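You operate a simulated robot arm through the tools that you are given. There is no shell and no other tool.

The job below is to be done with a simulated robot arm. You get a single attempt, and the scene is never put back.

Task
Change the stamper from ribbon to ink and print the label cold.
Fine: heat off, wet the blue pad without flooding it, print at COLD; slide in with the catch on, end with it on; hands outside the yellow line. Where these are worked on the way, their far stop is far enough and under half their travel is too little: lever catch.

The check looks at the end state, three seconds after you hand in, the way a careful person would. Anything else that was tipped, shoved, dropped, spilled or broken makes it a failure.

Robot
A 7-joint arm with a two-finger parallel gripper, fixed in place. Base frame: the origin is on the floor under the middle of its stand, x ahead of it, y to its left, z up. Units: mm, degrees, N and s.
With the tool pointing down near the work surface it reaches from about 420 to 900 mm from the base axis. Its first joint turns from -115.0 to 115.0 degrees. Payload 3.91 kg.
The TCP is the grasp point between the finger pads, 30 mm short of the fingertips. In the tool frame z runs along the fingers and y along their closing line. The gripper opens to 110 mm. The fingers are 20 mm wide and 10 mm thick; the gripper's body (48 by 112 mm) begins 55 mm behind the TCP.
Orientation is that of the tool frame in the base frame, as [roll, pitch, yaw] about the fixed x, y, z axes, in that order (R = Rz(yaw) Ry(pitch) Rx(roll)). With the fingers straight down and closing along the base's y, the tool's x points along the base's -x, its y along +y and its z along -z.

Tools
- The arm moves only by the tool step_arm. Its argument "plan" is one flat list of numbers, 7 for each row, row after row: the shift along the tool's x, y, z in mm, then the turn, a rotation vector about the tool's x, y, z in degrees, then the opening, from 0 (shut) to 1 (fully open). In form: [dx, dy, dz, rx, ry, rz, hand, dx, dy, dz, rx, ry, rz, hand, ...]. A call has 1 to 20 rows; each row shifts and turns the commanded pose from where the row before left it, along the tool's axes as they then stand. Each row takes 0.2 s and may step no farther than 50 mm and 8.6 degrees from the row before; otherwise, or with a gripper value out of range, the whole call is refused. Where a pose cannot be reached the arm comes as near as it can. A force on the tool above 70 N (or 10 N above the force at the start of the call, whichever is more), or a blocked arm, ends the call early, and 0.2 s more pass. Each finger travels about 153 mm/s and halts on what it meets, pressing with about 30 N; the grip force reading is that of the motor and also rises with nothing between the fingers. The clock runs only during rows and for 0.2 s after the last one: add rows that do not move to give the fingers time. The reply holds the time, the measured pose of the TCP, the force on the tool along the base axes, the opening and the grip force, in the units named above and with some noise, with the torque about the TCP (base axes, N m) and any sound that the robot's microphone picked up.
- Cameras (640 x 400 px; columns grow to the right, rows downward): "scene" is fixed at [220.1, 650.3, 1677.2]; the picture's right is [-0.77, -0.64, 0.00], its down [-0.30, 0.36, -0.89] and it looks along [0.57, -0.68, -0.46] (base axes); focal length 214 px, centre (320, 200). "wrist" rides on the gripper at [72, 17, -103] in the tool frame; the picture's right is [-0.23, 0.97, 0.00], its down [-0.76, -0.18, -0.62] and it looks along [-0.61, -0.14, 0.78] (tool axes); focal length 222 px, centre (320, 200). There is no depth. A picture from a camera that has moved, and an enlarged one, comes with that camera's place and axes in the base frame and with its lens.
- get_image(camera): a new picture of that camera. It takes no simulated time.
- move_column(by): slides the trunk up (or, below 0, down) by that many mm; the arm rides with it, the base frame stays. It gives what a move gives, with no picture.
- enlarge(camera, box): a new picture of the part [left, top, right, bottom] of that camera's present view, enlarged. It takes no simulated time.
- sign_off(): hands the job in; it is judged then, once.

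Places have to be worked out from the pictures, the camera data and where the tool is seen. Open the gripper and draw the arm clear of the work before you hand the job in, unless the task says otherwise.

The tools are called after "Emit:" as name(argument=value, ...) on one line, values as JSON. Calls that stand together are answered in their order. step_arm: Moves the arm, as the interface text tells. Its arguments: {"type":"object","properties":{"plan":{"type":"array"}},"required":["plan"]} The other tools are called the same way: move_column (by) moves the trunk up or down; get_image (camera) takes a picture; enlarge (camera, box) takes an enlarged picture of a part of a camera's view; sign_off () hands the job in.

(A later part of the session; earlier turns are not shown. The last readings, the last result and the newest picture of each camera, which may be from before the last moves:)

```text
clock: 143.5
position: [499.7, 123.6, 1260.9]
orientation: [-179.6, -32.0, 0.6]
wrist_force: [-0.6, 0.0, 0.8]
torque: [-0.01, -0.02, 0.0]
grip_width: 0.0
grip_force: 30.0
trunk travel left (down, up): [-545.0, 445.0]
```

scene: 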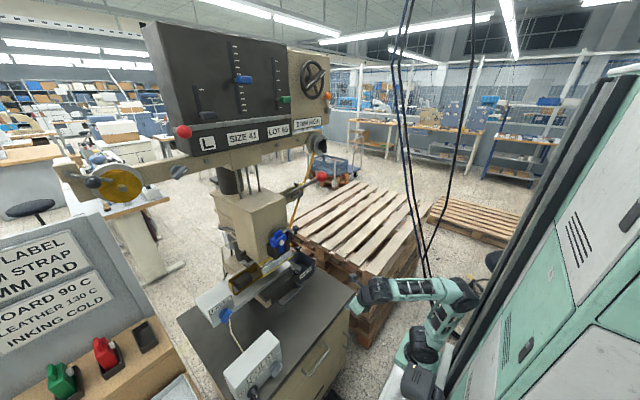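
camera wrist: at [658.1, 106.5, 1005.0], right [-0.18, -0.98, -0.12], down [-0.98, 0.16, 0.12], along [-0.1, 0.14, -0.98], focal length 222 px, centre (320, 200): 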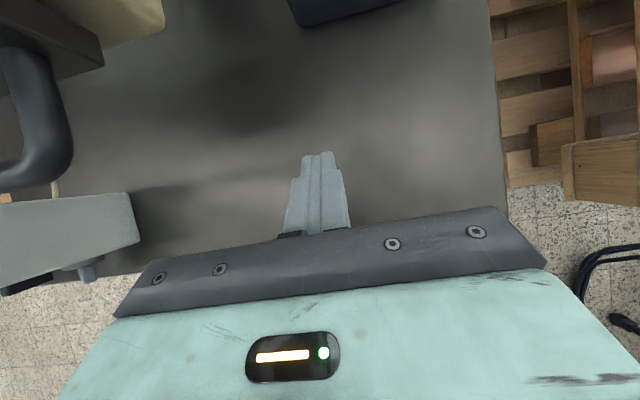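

Emit:
move_column(by=280)

```text
clock: 146.3
position: [499.6, 121.7, 1540.5]
orientation: [-179.8, -32.2, 0.6]
wrist_force: [0.0, 1.0, -0.4]
torque: [-0.01, -0.01, 0.0]
grip_width: 0.0
grip_force: 29.4
trunk travel left (down, up): [-825.0, 165.0]
```

At (500,122,1540) now. I'll move forward over the lever ball to about (640,122,1500) and look.

Emit:
step_arm(plan=[19.5, 0, 21.6, 0, 0, 0, 0, 19.5, 0, 21.6, 0, 0, 0, 0, 19.5, 0, 21.6, 0, 0, 0, 0, 19.5, 0, 21.6, 0, 0, 0, 0, 19.5, 0, 21.6, 0, 0, 0, 0, 0, 0, 0, 0, 0, 0, 0])

Emit:
get_image(camera="wrist")

Emit:
enlarge(camera="scene", box=[270, 100, 400, 200])

```text
clock: 147.7
position: [642.0, 124.5, 1501.8]
orientation: [-179.7, -32.2, 0.6]
wrist_force: [0.4, 0.3, -0.2]
torque: [0.0, 0.0, -0.01]
grip_width: 0.0
grip_force: 30.3
trunk travel left (down, up): [-825.0, 165.0]
```

```text
taken
camera wrist: at [648.9, 106.6, 1627.7], right [-0.18, -0.98, -0.12], down [-0.98, 0.16, 0.12], along [-0.1, 0.14, -0.98], focal length 222 px, centre (320, 200)
```

wrist: 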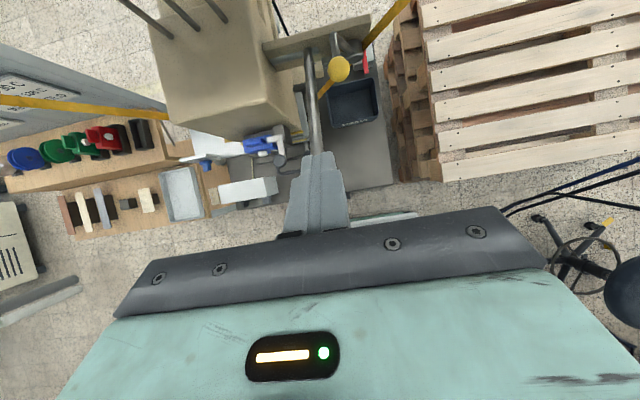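

```text
4.00 times, centred on (335, 150) of scene
camera zoom: at [220.1, 650.3, 1677.2], right [-0.77, -0.64, 0.0], down [-0.3, 0.36, -0.89], along [0.57, -0.68, -0.46], focal length 858 px, centre (260, 400)
```

zoom: 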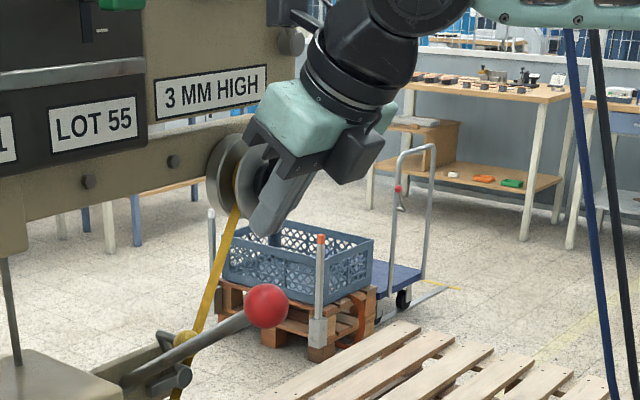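

I'll zoom on the catch and lever rod from here to refine their coordinates.

Emit:
enlarge(camera="wrist", box=[280, 20, 400, 120])

```text
4.00 times, centred on (340, 70) of wrist
camera zoom: at [648.9, 106.6, 1627.7], right [-0.18, -0.98, -0.12], down [-0.98, 0.16, 0.12], along [-0.1, 0.14, -0.98], focal length 888 px, centre (240, 720)
```

zoom: 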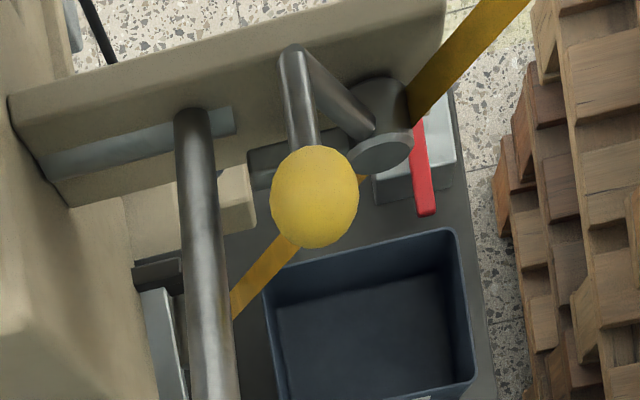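

Refined: ball (775,94,1335) r≈13.5, rod centreline at y≈130. I'll descend in two legs to just above the rod at x≈720, keeping the camera clear of the panel.

Emit:
step_arm(plan=[11, 1.5, 31.4, 0, 0, 0, 0, 11, 1.5, 31.4, 0, 0, 0, 0, 11, 1.5, 31.4, 0, 0, 0, 0, -8.8, 0, 14, 0, 0, 0, 0, -8.8, 0, 14, 0, 0, 0, 0, 0, 0, 0, 0, 0, 0, 0])

Emit:
get_image(camera="wrist")

Emit:
enlarge(camera="scene", box=[270, 120, 370, 210])

```text
clock: 149.1
position: [718.9, 120.7, 1405.8]
orientation: [-179.7, -32.2, 0.6]
wrist_force: [-0.5, 0.3, 3.1]
torque: [0.05, 0.22, 0.02]
grip_width: 0.1
grip_force: 29.7
trunk travel left (down, up): [-825.0, 165.0]
```

```text
taken
camera wrist: at [726.2, 103.6, 1531.5], right [-0.18, -0.98, -0.13], down [-0.98, 0.16, 0.12], along [-0.1, 0.14, -0.98], focal length 222 px, centre (320, 200)
```

wrist: 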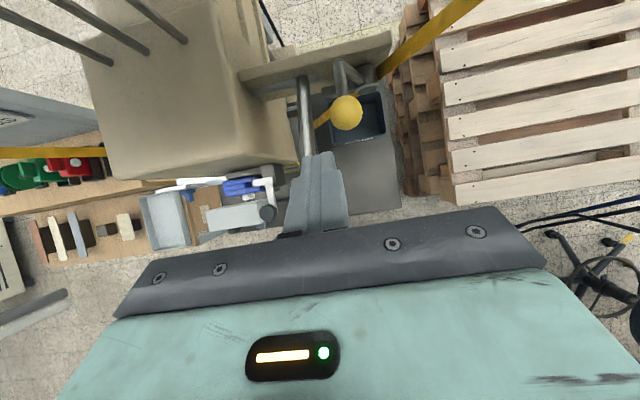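

```text
4.44 times, centred on (320, 165) of scene
camera zoom: at [220.1, 650.3, 1677.2], right [-0.77, -0.64, 0.0], down [-0.3, 0.36, -0.89], along [0.57, -0.68, -0.46], focal length 953 px, centre (320, 356)
```

zoom: 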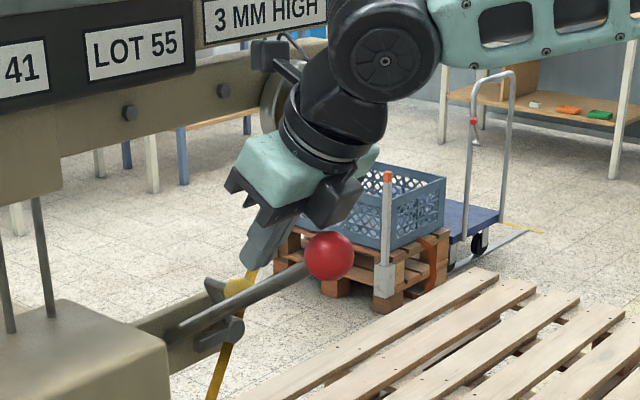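

A 3 N force with torque shows the underside of the gripper touching the red ball's top. I'll lift off, go around on the -y side (y≈55) where the ball isn't, then descend and go forward there.

Emit:
step_arm(plan=[9.3, 0, -14.8, 0, 0, 0, 0, 9.3, 0, -14.8, 0, 0, 0, 0, 0, 33, 0, 0, 0, 0, 0, 0, 33, 0, 0, 0, 0, 0, -13.3, 0, 21.2, 0, 0, 0, 0, -13.3, 0, 21.2, 0, 0, 0, 0, 0, 0, 0, 0, 0, 0, 0])

Emit:
get_image(camera="wrist")

Emit:
enlarge(camera="scene", box=[270, 120, 370, 210])

```text
clock: 150.7
position: [719.1, 56.4, 1390.3]
orientation: [-179.6, -32.0, 0.6]
wrist_force: [0.4, -0.3, 0.5]
torque: [0.02, 0.0, -0.01]
grip_width: 0.0
grip_force: 29.7
trunk travel left (down, up): [-825.0, 165.0]
```

```text
taken
camera wrist: at [726.4, 38.5, 1516.6], right [-0.18, -0.98, -0.12], down [-0.98, 0.16, 0.12], along [-0.1, 0.14, -0.98], focal length 222 px, centre (320, 200)
```

wrist: 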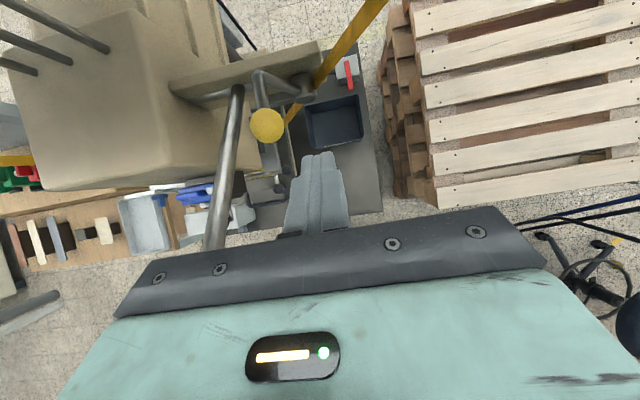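

```text
4.44 times, centred on (320, 165) of scene
camera zoom: at [220.1, 650.3, 1677.2], right [-0.77, -0.64, 0.0], down [-0.3, 0.36, -0.89], along [0.57, -0.68, -0.46], focal length 953 px, centre (320, 356)
```

zoom: 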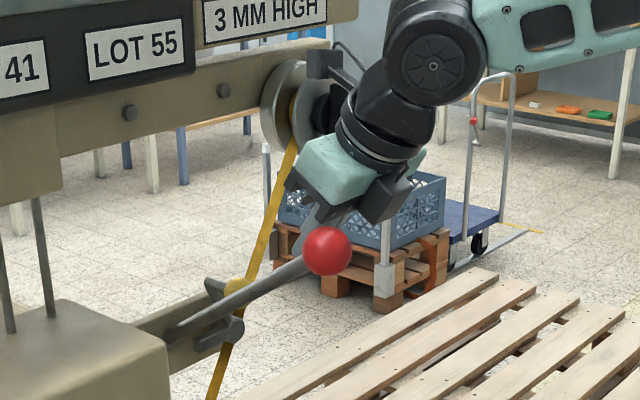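

Contact-free now. I'll go forward to x≈780 at this height on the -y side.

Emit:
step_arm(plan=[25.8, 0, 16.3, 0, 0, 0, 0, 25.8, 0, 16.3, 0, 0, 0, 0, 0, 0, 0, 0, 0, 0, 0])

Emit:
get_image(camera="wrist")

Emit:
enlarge(camera="scene", box=[270, 120, 370, 210])

```text
clock: 151.5
position: [780.2, 56.9, 1391.9]
orientation: [-179.7, -32.1, 0.6]
wrist_force: [0.1, -0.2, 0.4]
torque: [0.03, -0.01, 0.01]
grip_width: 0.2
grip_force: 29.7
trunk travel left (down, up): [-825.0, 165.0]
```

```text
taken
camera wrist: at [787.7, 39.4, 1517.5], right [-0.18, -0.98, -0.12], down [-0.98, 0.16, 0.12], along [-0.1, 0.14, -0.98], focal length 222 px, centre (320, 200)
```

wrist: 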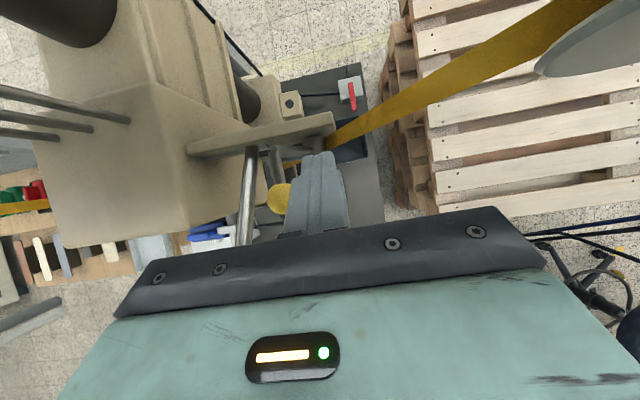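

```text
4.44 times, centred on (320, 165) of scene
camera zoom: at [220.1, 650.3, 1677.2], right [-0.77, -0.64, 0.0], down [-0.3, 0.36, -0.89], along [0.57, -0.68, -0.46], focal length 953 px, centre (320, 356)
```

zoom: 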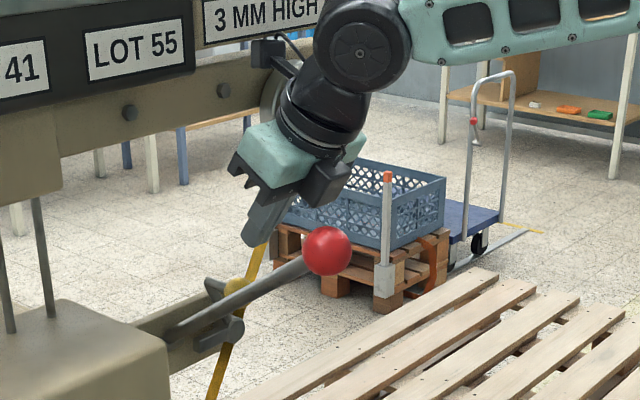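

Clear. Now sideways +64 mm (above the ball and rod) to y≈121.

Emit:
step_arm(plan=[0, -32, 0, 0, 0, 0, 0, 0, -32, 0, 0, 0, 0, 0, 0, 0, 0, 0, 0, 0, 0])

Emit:
get_image(camera="wrist")

Emit:
enlarge(camera="wrist", box=[240, 90, 400, 220])

```text
clock: 152.3
position: [780.1, 122.0, 1391.2]
orientation: [-179.7, -32.1, 0.5]
wrist_force: [0.7, 0.9, 0.5]
torque: [0.0, 0.03, 0.01]
grip_width: 0.0
grip_force: 29.5
trunk travel left (down, up): [-825.0, 165.0]
```

```text
taken
camera wrist: at [787.6, 104.5, 1517.4], right [-0.18, -0.98, -0.12], down [-0.98, 0.16, 0.12], along [-0.1, 0.14, -0.98], focal length 222 px, centre (320, 200)
```

wrist: 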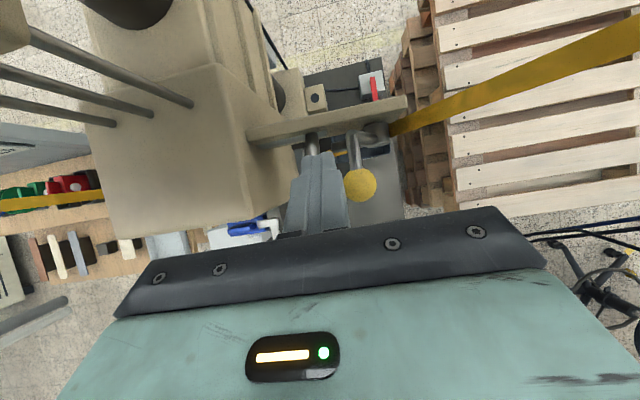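

```text
3.08 times, centred on (320, 155) of wrist
camera zoom: at [787.6, 104.5, 1517.4], right [-0.18, -0.98, -0.12], down [-0.98, 0.16, 0.12], along [-0.1, 0.14, -0.98], focal length 684 px, centre (320, 338)
```

zoom: 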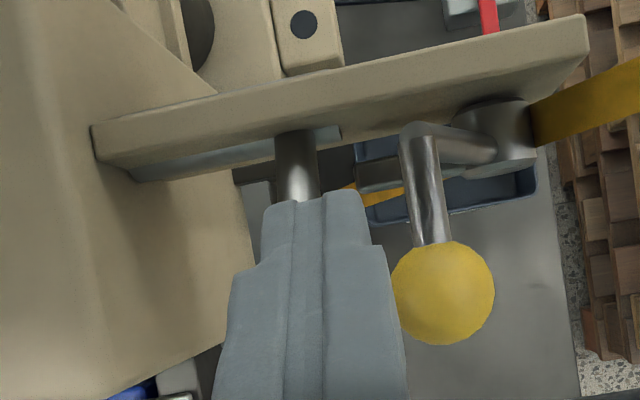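

The closed fingertips are right between the post and the rod, above them. I'll descend 28 mm.

Emit:
step_arm(plan=[-7.4, 0, 11.9, 0, 0, 0, 0, -7.4, 0, 11.9, 0, 0, 0, 0, 0, 0, 0, 0, 0, 0, 0])

Emit:
enlarge(camera="wrist", box=[240, 90, 400, 220])

Emit:
enlarge(camera="scene", box=[280, 150, 340, 200])

```text
clock: 153.1
position: [780.4, 121.8, 1362.7]
orientation: [-179.7, -32.1, 0.6]
wrist_force: [1.7, 0.5, -0.2]
torque: [0.0, 0.03, 0.02]
grip_width: 0.0
grip_force: 29.9
trunk travel left (down, up): [-825.0, 165.0]
```

```text
3.08 times, centred on (320, 155) of wrist
camera zoom: at [786.1, 103.7, 1488.3], right [-0.18, -0.98, -0.12], down [-0.98, 0.16, 0.12], along [-0.1, 0.14, -0.98], focal length 684 px, centre (320, 338)
```

zoom: 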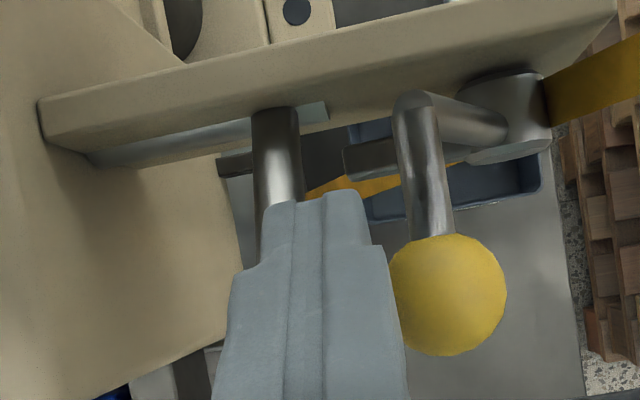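

```text
8.00 times, centred on (310, 175) of scene
camera zoom: at [220.1, 650.3, 1677.2], right [-0.77, -0.64, 0.0], down [-0.3, 0.36, -0.89], along [0.57, -0.68, -0.46], focal length 1716 px, centre (400, 400)
```

zoom: 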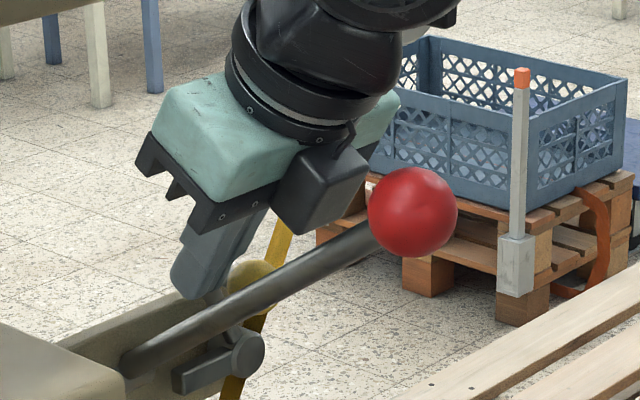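

In position without contact. I'll push sideways toward -y in 8 mm steps and watch the force.

Emit:
step_arm(plan=[0, 8, 0, 0, 0, 0, 0, 0, 8, 0, 0, 0, 0, 0, 0, 8, 0, 0, 0, 0, 0, 0, 0, 0, 0, 0, 0, 0])

Emit:
enlarge(camera="wrist", box=[240, 90, 440, 220])

```text
clock: 154.1
position: [779.0, 98.0, 1367.4]
orientation: [-179.5, -32.7, 0.6]
wrist_force: [10.3, 11.4, 37.7]
torque: [-0.08, -0.36, 0.13]
grip_width: 0.0
grip_force: 30.0
trunk travel left (down, up): [-825.0, 165.0]
```

```text
3.08 times, centred on (340, 155) of wrist
camera zoom: at [785.3, 80.4, 1494.1], right [-0.18, -0.98, -0.13], down [-0.98, 0.16, 0.11], along [-0.09, 0.15, -0.98], focal length 684 px, centre (258, 338)
```

zoom: 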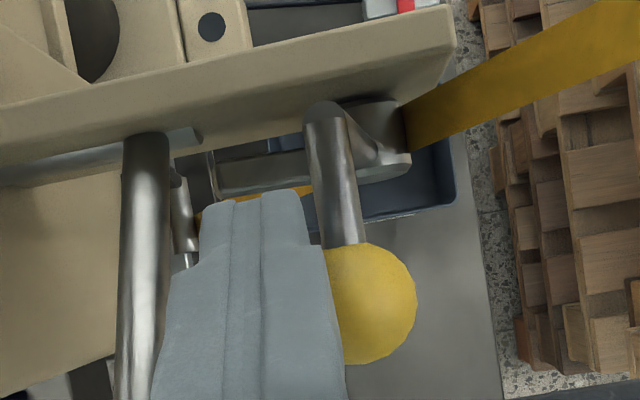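

The finger rode up on the ball (38 N upward). I'll lift, step back +y, go a little further in and lower, so the push lands on the post itself instead of the ball's top.

Emit:
step_arm(plan=[3.2, 0, -5.1, 0, 0, 0, 0, 0, -12, 0, 0, 0, 0, 0, 6.8, 0, 4.3, 0, 0, 0, 0, -4.8, 0, 7.6, 0, 0, 0, 0, -4.8, 0, 7.6, 0, 0, 0, 0, 0, 0, 0, 0, 0, 0, 0])

Emit:
enlarge(camera="wrist", box=[240, 90, 440, 220])

```text
clock: 155.5
position: [787.4, 111.2, 1355.2]
orientation: [-179.5, -32.6, 0.7]
wrist_force: [7.4, 17.1, 32.8]
torque: [-0.05, -0.08, 0.08]
grip_width: 0.0
grip_force: 30.0
trunk travel left (down, up): [-825.0, 165.0]
```

```text
3.08 times, centred on (340, 155) of wrist
camera zoom: at [793.6, 92.7, 1480.7], right [-0.18, -0.98, -0.13], down [-0.98, 0.16, 0.12], along [-0.09, 0.15, -0.98], focal length 684 px, centre (258, 338)
```

zoom: 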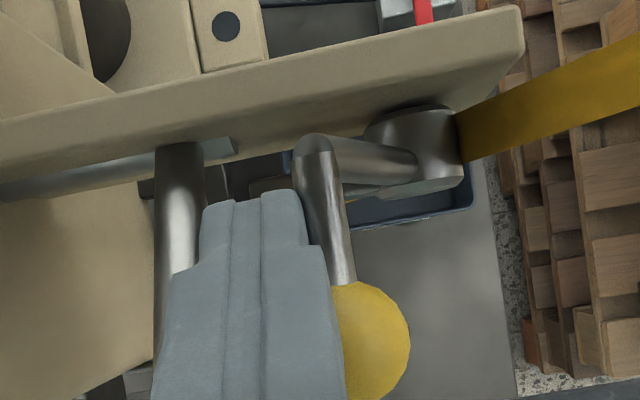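

The sloped underside still catches the ball. I'll move up slightly, 7 mm deeper, and back down so only the post and handle arm get pushed.

Emit:
step_arm(plan=[5.3, 0, -8.5, 0, 0, 0, 0, 5.9, -1, 3.7, 0, 0, 0, 0, -5.3, 0, 8.5, 0, 0, 0, 0, 0, 0, 0, 0, 0, 0, 0])

Emit:
enlarge(camera="wrist", box=[240, 90, 440, 220])

```text
clock: 156.5
position: [794.6, 107.9, 1349.9]
orientation: [-179.6, -32.2, 0.7]
wrist_force: [1.7, 7.2, 13.3]
torque: [-0.09, 0.07, 0.04]
grip_width: 0.0
grip_force: 30.3
trunk travel left (down, up): [-825.0, 165.0]
```

```text
3.08 times, centred on (340, 155) of wrist
camera zoom: at [801.2, 90.6, 1476.7], right [-0.18, -0.98, -0.13], down [-0.98, 0.16, 0.12], along [-0.1, 0.14, -0.98], focal length 684 px, centre (258, 338)
```

zoom: 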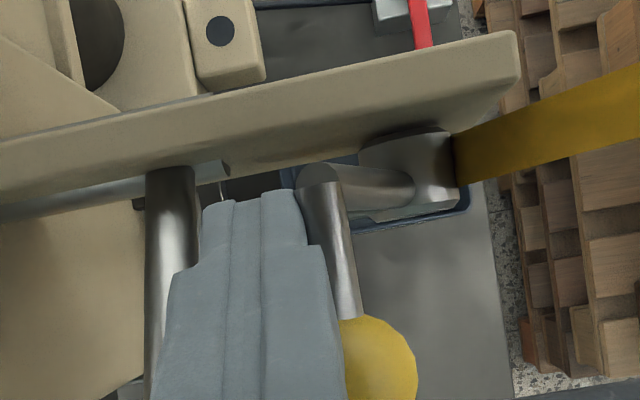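

Forces are smaller now and the finger bears against the post's side. Pushing -y again, 8 mm at a time.

Emit:
step_arm(plan=[0, 8, 0, 0, 0, 0, 0, 0, 8, 0, 0, 0, 0, 0, 0, 0, 0, 0, 0, 0, 0])

Emit:
enlarge(camera="wrist", box=[240, 90, 440, 220])

```text
clock: 157.3
position: [795.7, 91.6, 1353.1]
orientation: [-179.8, -32.6, 0.5]
wrist_force: [11.5, 4.2, 31.6]
torque: [-0.37, 0.18, 0.12]
grip_width: 0.0
grip_force: 29.8
trunk travel left (down, up): [-825.0, 165.0]
```

```text
3.08 times, centred on (340, 155) of wrist
camera zoom: at [802.0, 73.3, 1478.7], right [-0.18, -0.98, -0.13], down [-0.98, 0.17, 0.12], along [-0.09, 0.14, -0.98], focal length 684 px, centre (258, 338)
```

zoom: 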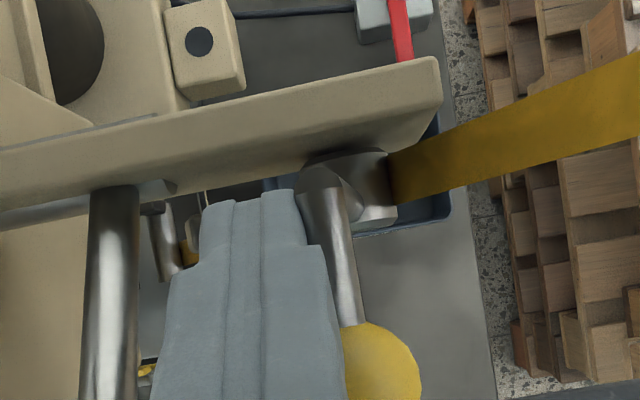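

The handle has rotated to about vertical. I'll ease up 2 mm and keep pushing -y.

Emit:
step_arm(plan=[1, 6, -1.7, 0, 0, 0, 0, 0, 7, 0, 0, 0, 0, 0, 0, 7, 0, 0, 0, 0, 0, 0, 0, 0, 0, 0, 0, 0])

Emit:
enlarge(camera="wrist", box=[240, 90, 440, 220])

```text
clock: 158.3
position: [794.6, 72.3, 1350.1]
orientation: [-179.8, -31.9, 0.5]
wrist_force: [14.7, -3.0, 8.9]
torque: [-0.14, 0.01, 0.25]
grip_width: 0.3
grip_force: 29.9
trunk travel left (down, up): [-825.0, 165.0]
```

```text
3.08 times, centred on (340, 155) of wrist
camera zoom: at [802.7, 53.9, 1476.2], right [-0.18, -0.98, -0.12], down [-0.98, 0.17, 0.13], along [-0.1, 0.14, -0.98], focal length 684 px, centre (258, 338)
```

zoom: 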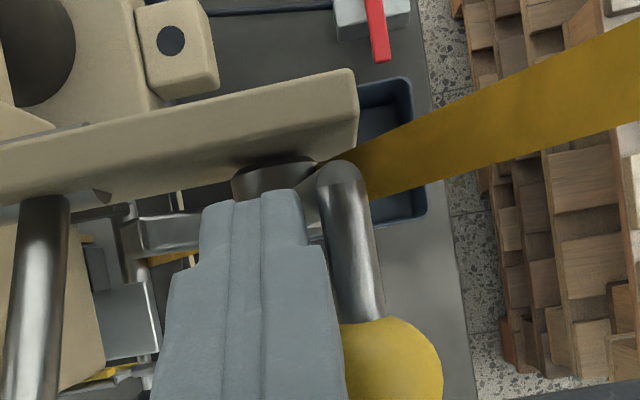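

Past vertical now, and force is dropping. Continuing -y until it reaches its far stop.

Emit:
step_arm(plan=[0, 8, 0, 0, 0, 0, 0, 0, 8, 0, 0, 0, 0, 0, 0, 8, 0, 0, 0, 0, 0, 0, 0, 0, 0, 0, 0, 0])

Emit:
enlarge(camera="wrist", box=[240, 90, 440, 220])

Emit:
enlarge(camera="scene", box=[280, 150, 340, 200])

```text
clock: 159.3
position: [793.1, 58.9, 1349.9]
orientation: [-179.5, -32.0, 1.0]
wrist_force: [-3.5, 33.0, -8.5]
torque: [0.85, 0.24, 0.69]
grip_width: 0.1
grip_force: 30.1
trunk travel left (down, up): [-825.0, 165.0]
```

```text
3.08 times, centred on (340, 155) of wrist
camera zoom: at [800.7, 40.0, 1476.7], right [-0.17, -0.98, -0.13], down [-0.98, 0.16, 0.13], along [-0.1, 0.15, -0.98], focal length 684 px, centre (258, 338)
```

zoom: 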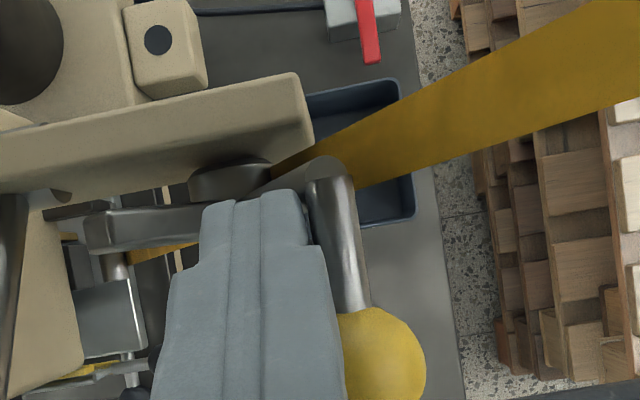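

```text
8.00 times, centred on (310, 175) of scene
camera zoom: at [220.1, 650.3, 1677.2], right [-0.77, -0.64, 0.0], down [-0.3, 0.36, -0.89], along [0.57, -0.68, -0.46], focal length 1716 px, centre (400, 400)
```

zoom: 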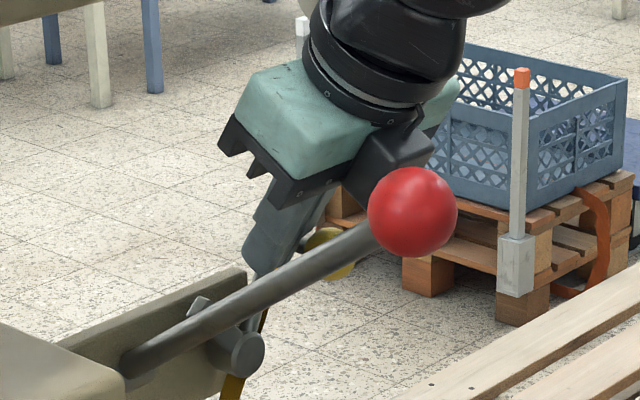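

The handle met its far stop (33 N resistance). I'll ease off, rise and back out on the -y side, then verify the catch stays open.

Emit:
step_arm(plan=[0, -8, 0, 0, 0, 0, 0, 10.6, 0, -16.9, 0, 0, 0, 0, 10.6, 0, -16.9, 0, 0, 0, 0, -25.4, 0, -15.9, 0, 0, 0, 0, -25.4, 0, -15.9, 0, 0, 0, 0, -25.4, 0, -15.9, 0, 0, 0, 0, 0, 0, 0, 0, 0, 0, 0])

Emit:
get_image(camera="wrist")

Emit:
enlarge(camera="wrist", box=[180, 60, 360, 180])

Emit:
enlarge(camera="scene", box=[280, 150, 340, 200])

```text
clock: 160.9
position: [705.0, 56.5, 1390.3]
orientation: [-179.7, -32.1, 0.6]
wrist_force: [-0.2, 0.4, 0.5]
torque: [0.03, -0.01, -0.02]
grip_width: 0.1
grip_force: 30.0
trunk travel left (down, up): [-825.0, 165.0]
```

```text
taken
camera wrist: at [712.4, 39.0, 1517.3], right [-0.18, -0.98, -0.12], down [-0.98, 0.16, 0.12], along [-0.1, 0.14, -0.98], focal length 222 px, centre (320, 200)
```

wrist: 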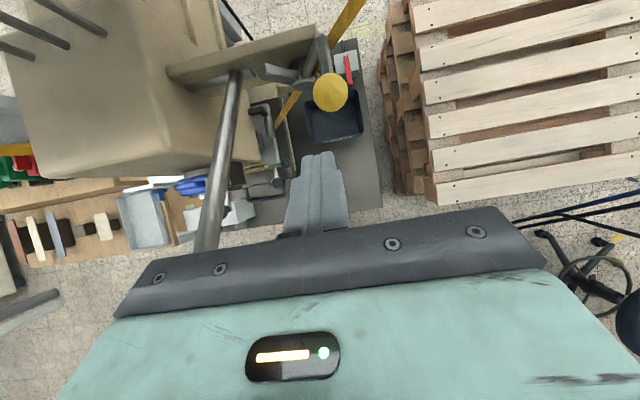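

```text
3.33 times, centred on (270, 120) of wrist
camera zoom: at [712.4, 39.0, 1517.3], right [-0.18, -0.98, -0.12], down [-0.98, 0.16, 0.12], along [-0.1, 0.14, -0.98], focal length 740 px, centre (487, 467)
```

zoom: 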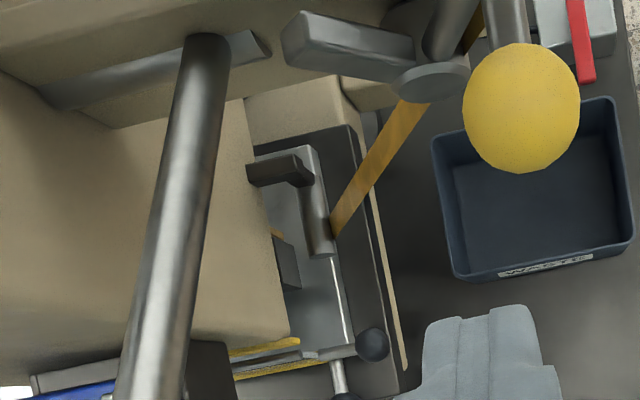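

```text
8.00 times, centred on (310, 175) of scene
camera zoom: at [220.1, 650.3, 1677.2], right [-0.77, -0.64, 0.0], down [-0.3, 0.36, -0.89], along [0.57, -0.68, -0.46], focal length 1716 px, centre (400, 400)
```

zoom: 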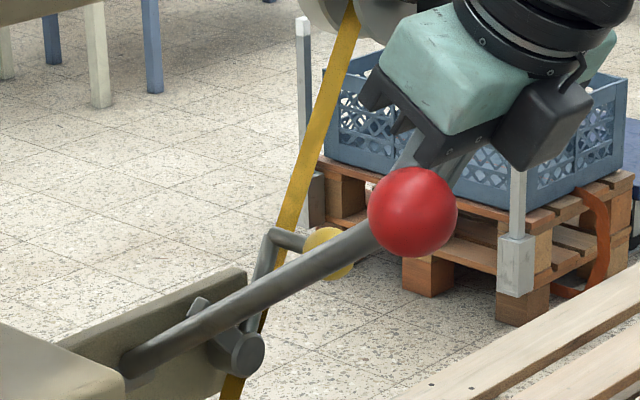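

The catch stays open (handle leaning to -y, pawl lifted). Next I'll grip the red ball at its ±y poles with the tool pointing straight down and swing it along its arc; first I'll rise and retreat to a clear spot.

Emit:
step_arm(plan=[10.7, 0, -17, 0, 0, 0, 0, 10.7, 0, -17, 0, 0, 0, 0, -27.5, 0, -17.3, 0, 0, 0, 0, -27.5, 0, -17.3, 0, 0, 0, 0, 0, 0, 0, 0, 0, 0, 0])

Emit:
move_column(by=95)

```text
clock: 162.1
position: [640.6, 53.9, 1432.5]
orientation: [-179.7, -32.1, 0.6]
wrist_force: [0.4, 0.1, 0.3]
torque: [-0.02, -0.02, -0.03]
grip_width: 0.0
grip_force: 29.7
trunk travel left (down, up): [-825.0, 165.0]
```

```text
clock: 163.4
position: [640.9, 53.6, 1526.9]
orientation: [-179.7, -32.1, 0.6]
wrist_force: [0.2, 0.9, 0.5]
torque: [-0.02, -0.03, -0.01]
grip_width: 0.1
grip_force: 30.1
trunk travel left (down, up): [-920.0, 70.0]
```

Now lower slightly, rotate to straight down, shift over the ball, and open the fingers to ~80 mm.

Emit:
step_arm(plan=[-24, 0, 38.1, 0, 0, 0, 0.3, 0, 0, 0, 0, -8, 0, 0.5, 0, 0, 0, 0, -8, 0, 0.75, 0, 0, 0, 0, -8, 0, 0.75, 0, 0, 0, 0, -8, 0, 0.75, 2.5, -40, 0, 0, 0, 0, 0.75, 2.5, -39, 0, 0, 0, 0, 0.75, 0, 0, 0, 0, 0, 0, 0.75])

Emit:
get_image(camera="wrist")

Emit:
enlarge(camera="scene", box=[270, 100, 400, 200])

```text
clock: 165.2
position: [643.9, 133.3, 1483.4]
orientation: [-179.8, -0.1, 0.8]
wrist_force: [-0.6, -0.3, -0.5]
torque: [0.0, 0.0, 0.0]
grip_width: 82.7
grip_force: 0.1
trunk travel left (down, up): [-920.0, 70.0]
```

```text
taken
camera wrist: at [717.1, 115.6, 1586.9], right [-0.21, -0.98, 0.0], down [-0.76, 0.17, 0.62], along [-0.61, 0.14, -0.78], focal length 222 px, centre (320, 200)
```

wrist: 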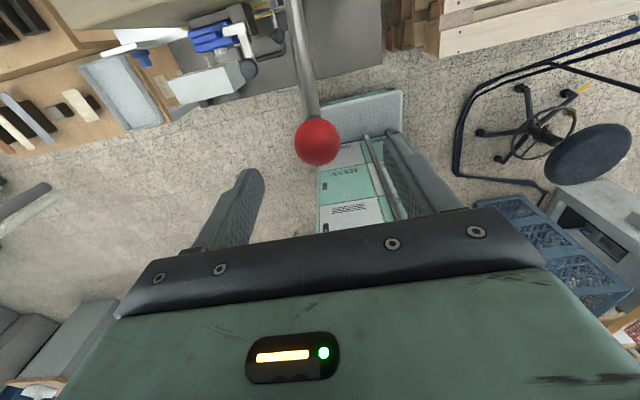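

```text
4.00 times, centred on (335, 150) of scene
camera zoom: at [220.1, 650.3, 1677.2], right [-0.77, -0.64, 0.0], down [-0.3, 0.36, -0.89], along [0.57, -0.68, -0.46], focal length 858 px, centre (260, 400)
```

zoom: 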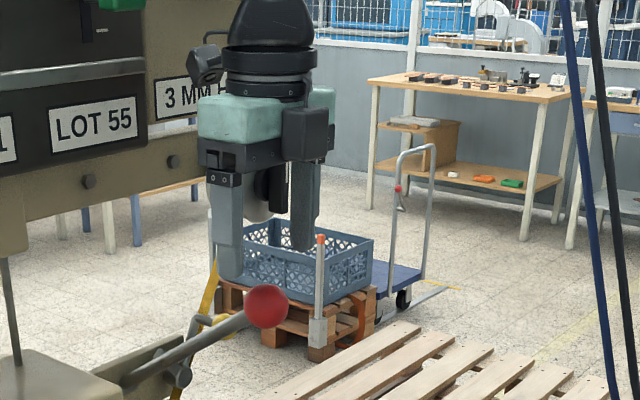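

The ball lies centred between the open fingers (ball ≈ (645,134,1417)). I'll descend 65 mm around it.

Emit:
step_arm(plan=[1, 0, 33, 0, 0, 0, 0.75, 0, 0, 32, 0, 0, 0, 0.75, 0, 0, 0, 0, 0, 0, 0.75])

Emit:
enlarge(camera="scene", box=[270, 100, 400, 200])

Emit:
get_image(camera="wrist")

```text
clock: 166.0
position: [647.5, 134.9, 1419.7]
orientation: [-179.8, -0.1, 0.8]
wrist_force: [0.9, 0.0, 0.6]
torque: [0.03, -0.02, 0.02]
grip_width: 82.2
grip_force: 0.1
trunk travel left (down, up): [-920.0, 70.0]
```

```text
4.00 times, centred on (335, 150) of scene
camera zoom: at [220.1, 650.3, 1677.2], right [-0.77, -0.64, 0.0], down [-0.3, 0.36, -0.89], along [0.57, -0.68, -0.46], focal length 858 px, centre (260, 400)
```

zoom: 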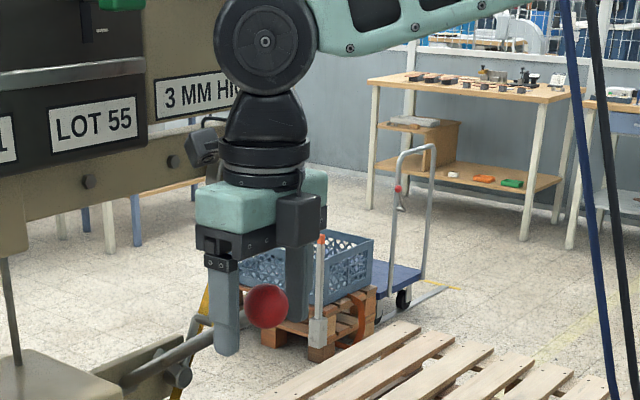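

```text
taken
camera wrist: at [719.9, 118.1, 1522.6], right [-0.21, -0.98, 0.0], down [-0.76, 0.16, 0.62], along [-0.61, 0.14, -0.78], focal length 222 px, centre (320, 200)
```

wrist: 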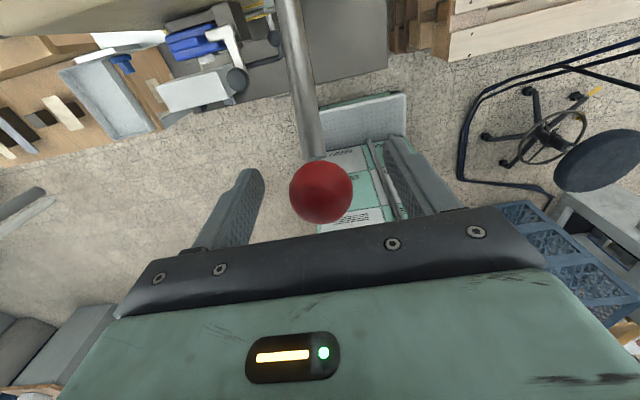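

The ball sits exactly at the grasp point. Closing on its poles.

Emit:
step_arm(plan=[0, 0, 0, 0, 0, 0, 0.5, 0, 0, 0, 0, 0, 0, 0.35, 0, 0, 0, 0, 0, 0, 0.35])

```text
clock: 166.8
position: [646.6, 134.2, 1419.0]
orientation: [-179.8, -0.1, 0.8]
wrist_force: [0.2, 1.2, -0.6]
torque: [0.03, 0.0, 0.0]
grip_width: 38.5
grip_force: 0.2
trunk travel left (down, up): [-920.0, 70.0]
```

Still not touching at 38.5 mm; I'll close further.

Emit:
step_arm(plan=[0, 0, 0, 0, 0, 0, 0.2, 0, 0, 0, 0, 0, 0, 0.2, 0, 0, 0, 0, 0, 0, 0.2])

```text
clock: 167.6
position: [646.2, 135.5, 1419.3]
orientation: [-179.8, -0.1, 0.8]
wrist_force: [1.8, 3.0, 0.3]
torque: [0.06, -0.05, 0.03]
grip_width: 37.4
grip_force: 45.1
trunk travel left (down, up): [-920.0, 70.0]
```

Gripped at 37.4 mm. I'll swing the lever along its arc, first ~10°, and check forces.

Emit:
step_arm(plan=[-5.2, 0, 8.2, 0, 0, 0, 0.2, -5.3, 0, 8.4, 0, 0, 0, 0.2, -4.7, 0, 9, 0, 0, 0, 0.2, -4.7, 0, 9.1, 0, 0, 0, 0.2])

Emit:
enlarge(camera="scene", box=[270, 100, 400, 200])

```text
clock: 168.6
position: [625.6, 135.1, 1384.3]
orientation: [-179.6, -0.1, 0.7]
wrist_force: [7.6, 5.6, 5.5]
torque: [0.02, -1.13, 0.02]
grip_width: 36.9
grip_force: 44.4
trunk travel left (down, up): [-920.0, 70.0]
```

```text
4.00 times, centred on (335, 150) of scene
camera zoom: at [220.1, 650.3, 1677.2], right [-0.77, -0.64, 0.0], down [-0.3, 0.36, -0.89], along [0.57, -0.68, -0.46], focal length 858 px, centre (260, 400)
```

zoom: 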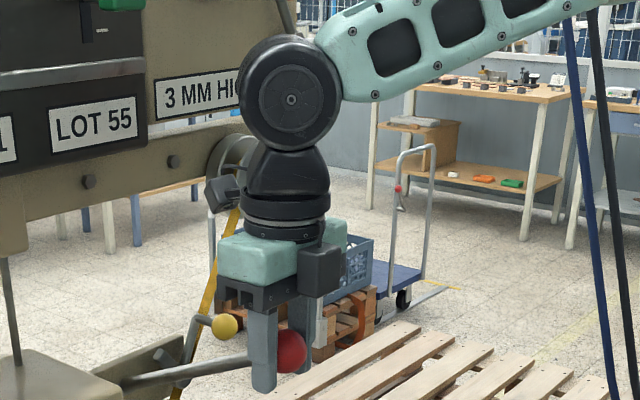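

The lever follows smoothly with small force. Continuing the arc another 15°.

Emit:
step_arm(plan=[-4.1, 0, 9.3, 0, 0, 0, 0.2, -3.7, 0, 9.4, 0, 0, 0, 0.2, -3.3, 0, 9.6, 0, 0, 0, 0.2, -2.8, 0, 9.8, 0, 0, 0, 0.2, -2.4, 0, 9.9, 0, 0, 0, 0.2, -2, 0, 9.9, 0, 0, 0, 0.2])

Emit:
enlarge(camera="scene", box=[180, 100, 400, 300])

```text
clock: 170.0
position: [607.5, 135.2, 1325.7]
orientation: [-179.8, 0.0, 0.9]
wrist_force: [-2.9, 10.6, 8.4]
torque: [-0.08, -1.03, 0.07]
grip_width: 37.2
grip_force: 44.5
trunk travel left (down, up): [-920.0, 70.0]
```

```text
2.00 times, centred on (290, 200) of scene
camera zoom: at [220.1, 650.3, 1677.2], right [-0.77, -0.64, 0.0], down [-0.3, 0.36, -0.89], along [0.57, -0.68, -0.46], focal length 429 px, centre (380, 200)
```

zoom: 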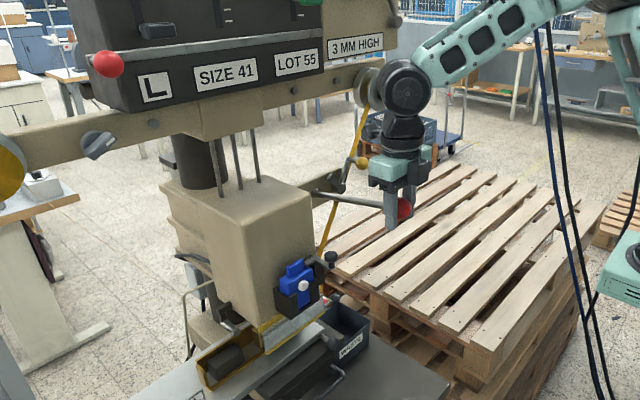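

Now at about 10° above horizontal with low force. Continuing through horizontal to about -10°.

Emit:
step_arm(plan=[-1.5, 0, 10.1, 0, 0, 0, 0.2, -1.1, 0, 10.1, 0, 0, 0, 0.2, -0.7, 0, 10.1, 0, 0, 0, 0.2, -0.2, 0, 10.1, 0, 0, 0, 0.2, 0.2, 0, 10.1, 0, 0, 0, 0.2, 0.7, 0, 10.1, 0, 0, 0, 0.2])

Emit:
enlarge(camera="scene", box=[180, 100, 400, 300])

```text
clock: 171.4
position: [604.4, 134.4, 1266.2]
orientation: [-179.9, -0.1, 0.8]
wrist_force: [-14.7, 11.5, 7.6]
torque: [-0.01, -0.84, 0.0]
grip_width: 37.3
grip_force: 45.3
trunk travel left (down, up): [-920.0, 70.0]
```

```text
2.00 times, centred on (290, 200) of scene
camera zoom: at [220.1, 650.3, 1677.2], right [-0.77, -0.64, 0.0], down [-0.3, 0.36, -0.89], along [0.57, -0.68, -0.46], focal length 429 px, centre (380, 200)
```

zoom: 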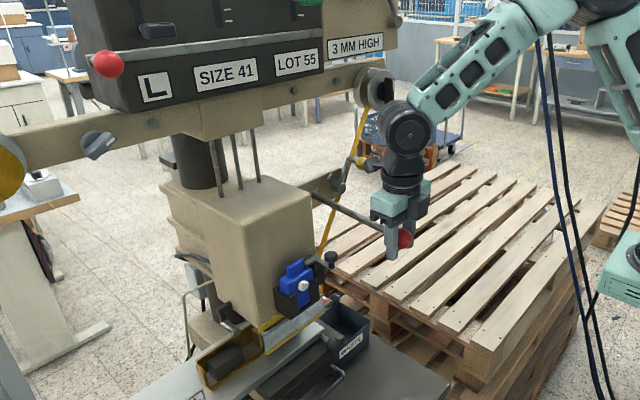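

About 5° below horizontal now, forces still modest. Continuing downward in smaller calls to find the bottom stop.

Emit:
step_arm(plan=[0.2, 0, 10, 0, 0, 0, 0.2, 0.8, 0, 10, 0, 0, 0, 0.2, 1.4, 0, 9.9, 0, 0, 0, 0.2, 1.9, 0, 9.9, 0, 0, 0, 0.2])

Emit:
enlarge(camera="scene", box=[180, 150, 400, 330])

```text
clock: 172.4
position: [610.9, 135.6, 1224.0]
orientation: [-179.7, -0.2, 0.8]
wrist_force: [0.4, 17.3, 10.3]
torque: [-0.01, -0.76, -0.04]
grip_width: 37.3
grip_force: 45.2
trunk travel left (down, up): [-920.0, 70.0]
```

```text
2.22 times, centred on (290, 240) of scene
camera zoom: at [220.1, 650.3, 1677.2], right [-0.77, -0.64, 0.0], down [-0.3, 0.36, -0.89], along [0.57, -0.68, -0.46], focal length 477 px, centre (387, 111)
```

zoom: 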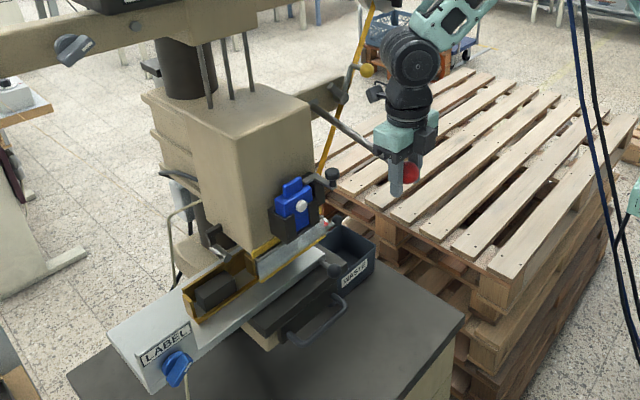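

At about -15°, still moving freely. Next 10°.

Emit:
step_arm(plan=[2.3, 0, 9.8, 0, 0, 0, 0.2, 2.8, 0, 9.6, 0, 0, 0, 0.2, 3.2, 0, 9.5, 0, 0, 0, 0.2, 3.6, 0, 9.4, 0, 0, 0, 0.2])

Emit:
enlarge(camera="scene", box=[180, 150, 400, 330])

```text
clock: 173.4
position: [619.8, 135.0, 1189.9]
orientation: [-179.8, -0.3, 0.8]
wrist_force: [-8.5, 6.1, 37.7]
torque: [-0.08, -0.41, -0.01]
grip_width: 37.3
grip_force: 44.9
trunk travel left (down, up): [-920.0, 70.0]
```

```text
2.22 times, centred on (290, 240) of scene
camera zoom: at [220.1, 650.3, 1677.2], right [-0.77, -0.64, 0.0], down [-0.3, 0.36, -0.89], along [0.57, -0.68, -0.46], focal length 477 px, centre (387, 111)
```

zoom: 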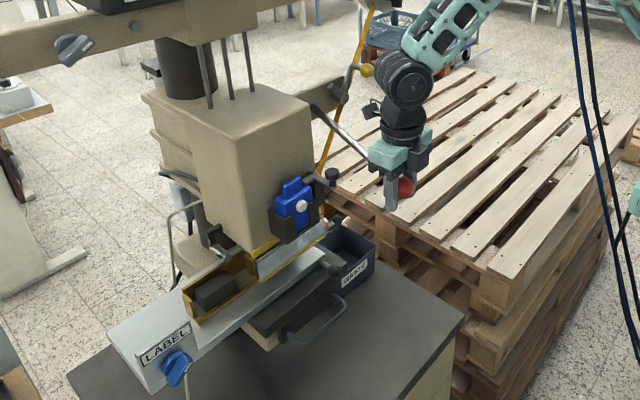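

Resistance jumped to ~38 N at about -24°, the bottom of the stroke. I'll press a few mm more and hold briefly to make a firm print.

Emit:
step_arm(plan=[1.5, 0, 3.5, 0, 0, 0, 0.2, 0, 0, 0, 0, 0, 0, 0.2, 0, 0, 0, 0, 0, 0, 0.2])

Emit:
enlarge(camera="scene", box=[200, 200, 320, 310])

```text
clock: 174.2
position: [621.6, 135.4, 1184.5]
orientation: [-179.8, -0.2, 0.9]
wrist_force: [-11.0, 6.1, 40.7]
torque: [0.0, 0.08, -0.06]
grip_width: 37.2
grip_force: 45.2
trunk travel left (down, up): [-920.0, 70.0]
```

```text
3.64 times, centred on (260, 255) of scene
camera zoom: at [220.1, 650.3, 1677.2], right [-0.77, -0.64, 0.0], down [-0.3, 0.36, -0.89], along [0.57, -0.68, -0.46], focal length 780 px, centre (538, 0)
```

zoom: 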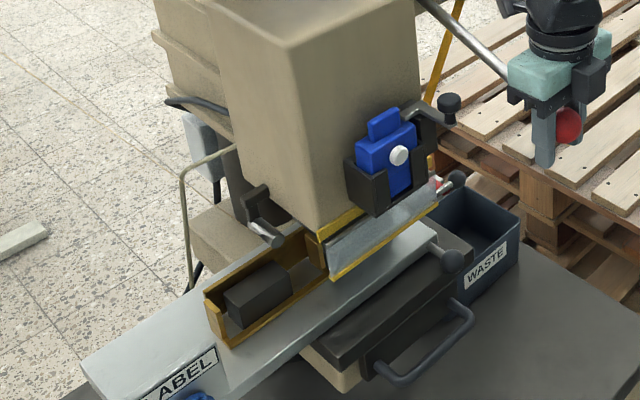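

It still yielded 5 mm at ~41 N. I'll press a bit more to reach the true end stop.

Emit:
step_arm(plan=[2, 0, 4.5, 0, 0, 0, 0.2, 2, 0, 4.5, 0, 0, 0, 0.2, 0, 0, 0, 0, 0, 0, 0.2])

```text
clock: 175.0
position: [623.8, 135.5, 1176.1]
orientation: [-179.8, -0.2, 0.8]
wrist_force: [-17.6, 4.4, 43.6]
torque: [-0.06, 0.01, 0.05]
grip_width: 37.5
grip_force: 44.9
trunk travel left (down, up): [-920.0, 70.0]
```

Still moving with nearly constant force, so this is the pressing phase rather than the stop. Continuing down slowly.

Emit:
step_arm(plan=[1.5, 0, 7, 0, 0, 0, 0.2, 2, 0, 7, 0, 0, 0, 0.2, 0, 0, 0, 0, 0, 0, 0.2])

Emit:
enlarge(camera="scene", box=[180, 150, 400, 330])

```text
clock: 175.8
position: [630.8, 134.6, 1161.5]
orientation: [-179.7, -0.4, 0.7]
wrist_force: [-1.6, 7.2, 41.4]
torque: [-0.27, -0.59, -0.19]
grip_width: 36.2
grip_force: 44.9
trunk travel left (down, up): [-920.0, 70.0]
```

```text
2.22 times, centred on (290, 240) of scene
camera zoom: at [220.1, 650.3, 1677.2], right [-0.77, -0.64, 0.0], down [-0.3, 0.36, -0.89], along [0.57, -0.68, -0.46], focal length 477 px, centre (387, 111)
```

zoom: 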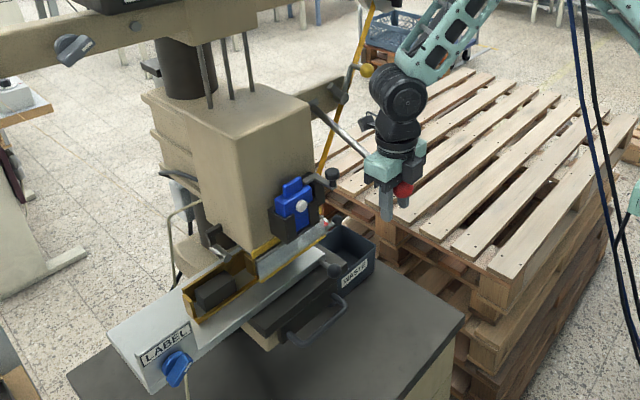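

The ball stays put while the fingers slip down it, so the lever is at its bottom stop: the stroke is complete. I'll re-centre on the ball and guide the lever back up along its arc.

Emit:
step_arm(plan=[-5, 0, -13, 0, 0, 0, 0.2, -5.5, 0, -13, 0, 0, 0, 0.2, -3.4, 0, -9.4, 0, 0, 0, 0.2, -3, 0, -9.5, 0, 0, 0, 0.2, -2.8, 0, -9.6, 0, 0, 0, 0.2, -2.3, 0, -9.8, 0, 0, 0, 0.2, -1.9, 0, -9.9, 0, 0, 0, 0.2, -1.4, 0, -9.9, 0, 0, 0, 0.2])

Emit:
enlarge(camera="scene", box=[180, 150, 400, 330])

```text
clock: 177.6
position: [606.1, 136.1, 1243.2]
orientation: [-179.9, 0.0, 0.8]
wrist_force: [20.2, 17.2, 0.1]
torque: [-0.57, 1.63, -0.2]
grip_width: 37.2
grip_force: 44.7
trunk travel left (down, up): [-920.0, 70.0]
```

```text
2.22 times, centred on (290, 240) of scene
camera zoom: at [220.1, 650.3, 1677.2], right [-0.77, -0.64, 0.0], down [-0.3, 0.36, -0.89], along [0.57, -0.68, -0.46], focal length 477 px, centre (387, 111)
```

zoom: 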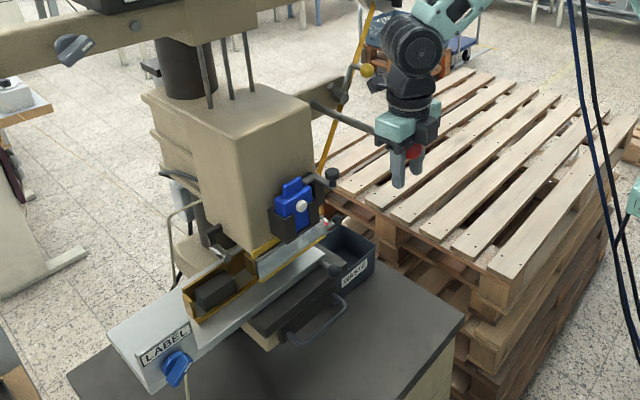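

Following well. Continuing the guided return upward.

Emit:
step_arm(plan=[0.2, 0, -10, 0, 0, 0, 0.2, 0, 0, -10.1, 0, 0, 0, 0.2, 0.1, 0, -10.1, 0, 0, 0, 0.2, 0.3, 0, -10.1, 0, 0, 0, 0.2, 0.6, 0, -10.1, 0, 0, 0, 0.2, 0.9, 0, -10.1, 0, 0, 0, 0.2, 1.3, 0, -10, 0, 0, 0, 0.2, 1.5, 0, -10, 0, 0, 0, 0.2, 2, 0, -9.9, 0, 0, 0, 0.2, 2.3, 0, -9.9, 0, 0, 0, 0.2])

```text
clock: 179.8
position: [616.4, 134.5, 1343.2]
orientation: [-179.6, 0.0, 0.8]
wrist_force: [25.9, 19.4, -12.2]
torque: [-0.61, 1.8, -0.02]
grip_width: 37.5
grip_force: 45.2
trunk travel left (down, up): [-920.0, 70.0]
```

Continuing the last 20° back to the rest position.

Emit:
step_arm(plan=[2.6, 0, -9.8, 0, 0, 0, 0.2, 2.8, 0, -9.6, 0, 0, 0, 0.2, 3.3, 0, -9.4, 0, 0, 0, 0.2, 3.7, 0, -9.3, 0, 0, 0, 0.2, 4.2, 0, -9.1, 0, 0, 0, 0.2, 4.3, 0, -9, 0, 0, 0, 0.2, 4.8, 0, -8.4, 0, 0, 0, 0.2, 4.5, 0, -8, 0, 0, 0, 0.2])

Emit:
enlarge(camera="scene", box=[270, 100, 400, 200])

```text
clock: 181.6
position: [644.8, 134.1, 1418.0]
orientation: [-179.6, -0.2, 0.8]
wrist_force: [-6.9, 13.2, -18.2]
torque: [0.1, -0.43, -0.01]
grip_width: 37.7
grip_force: 43.2
trunk travel left (down, up): [-920.0, 70.0]
```

```text
4.00 times, centred on (335, 150) of scene
camera zoom: at [220.1, 650.3, 1677.2], right [-0.77, -0.64, 0.0], down [-0.3, 0.36, -0.89], along [0.57, -0.68, -0.46], focal length 858 px, centre (260, 400)
```

zoom: 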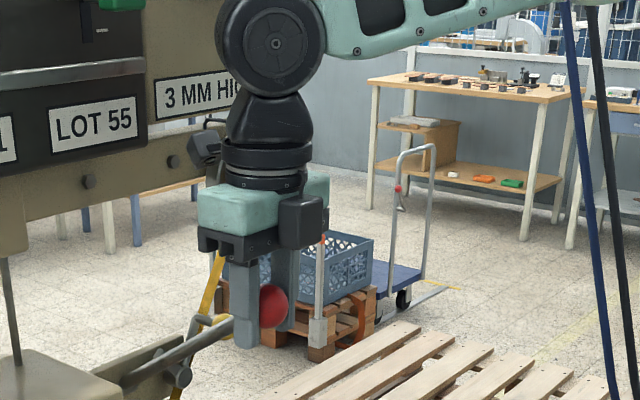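

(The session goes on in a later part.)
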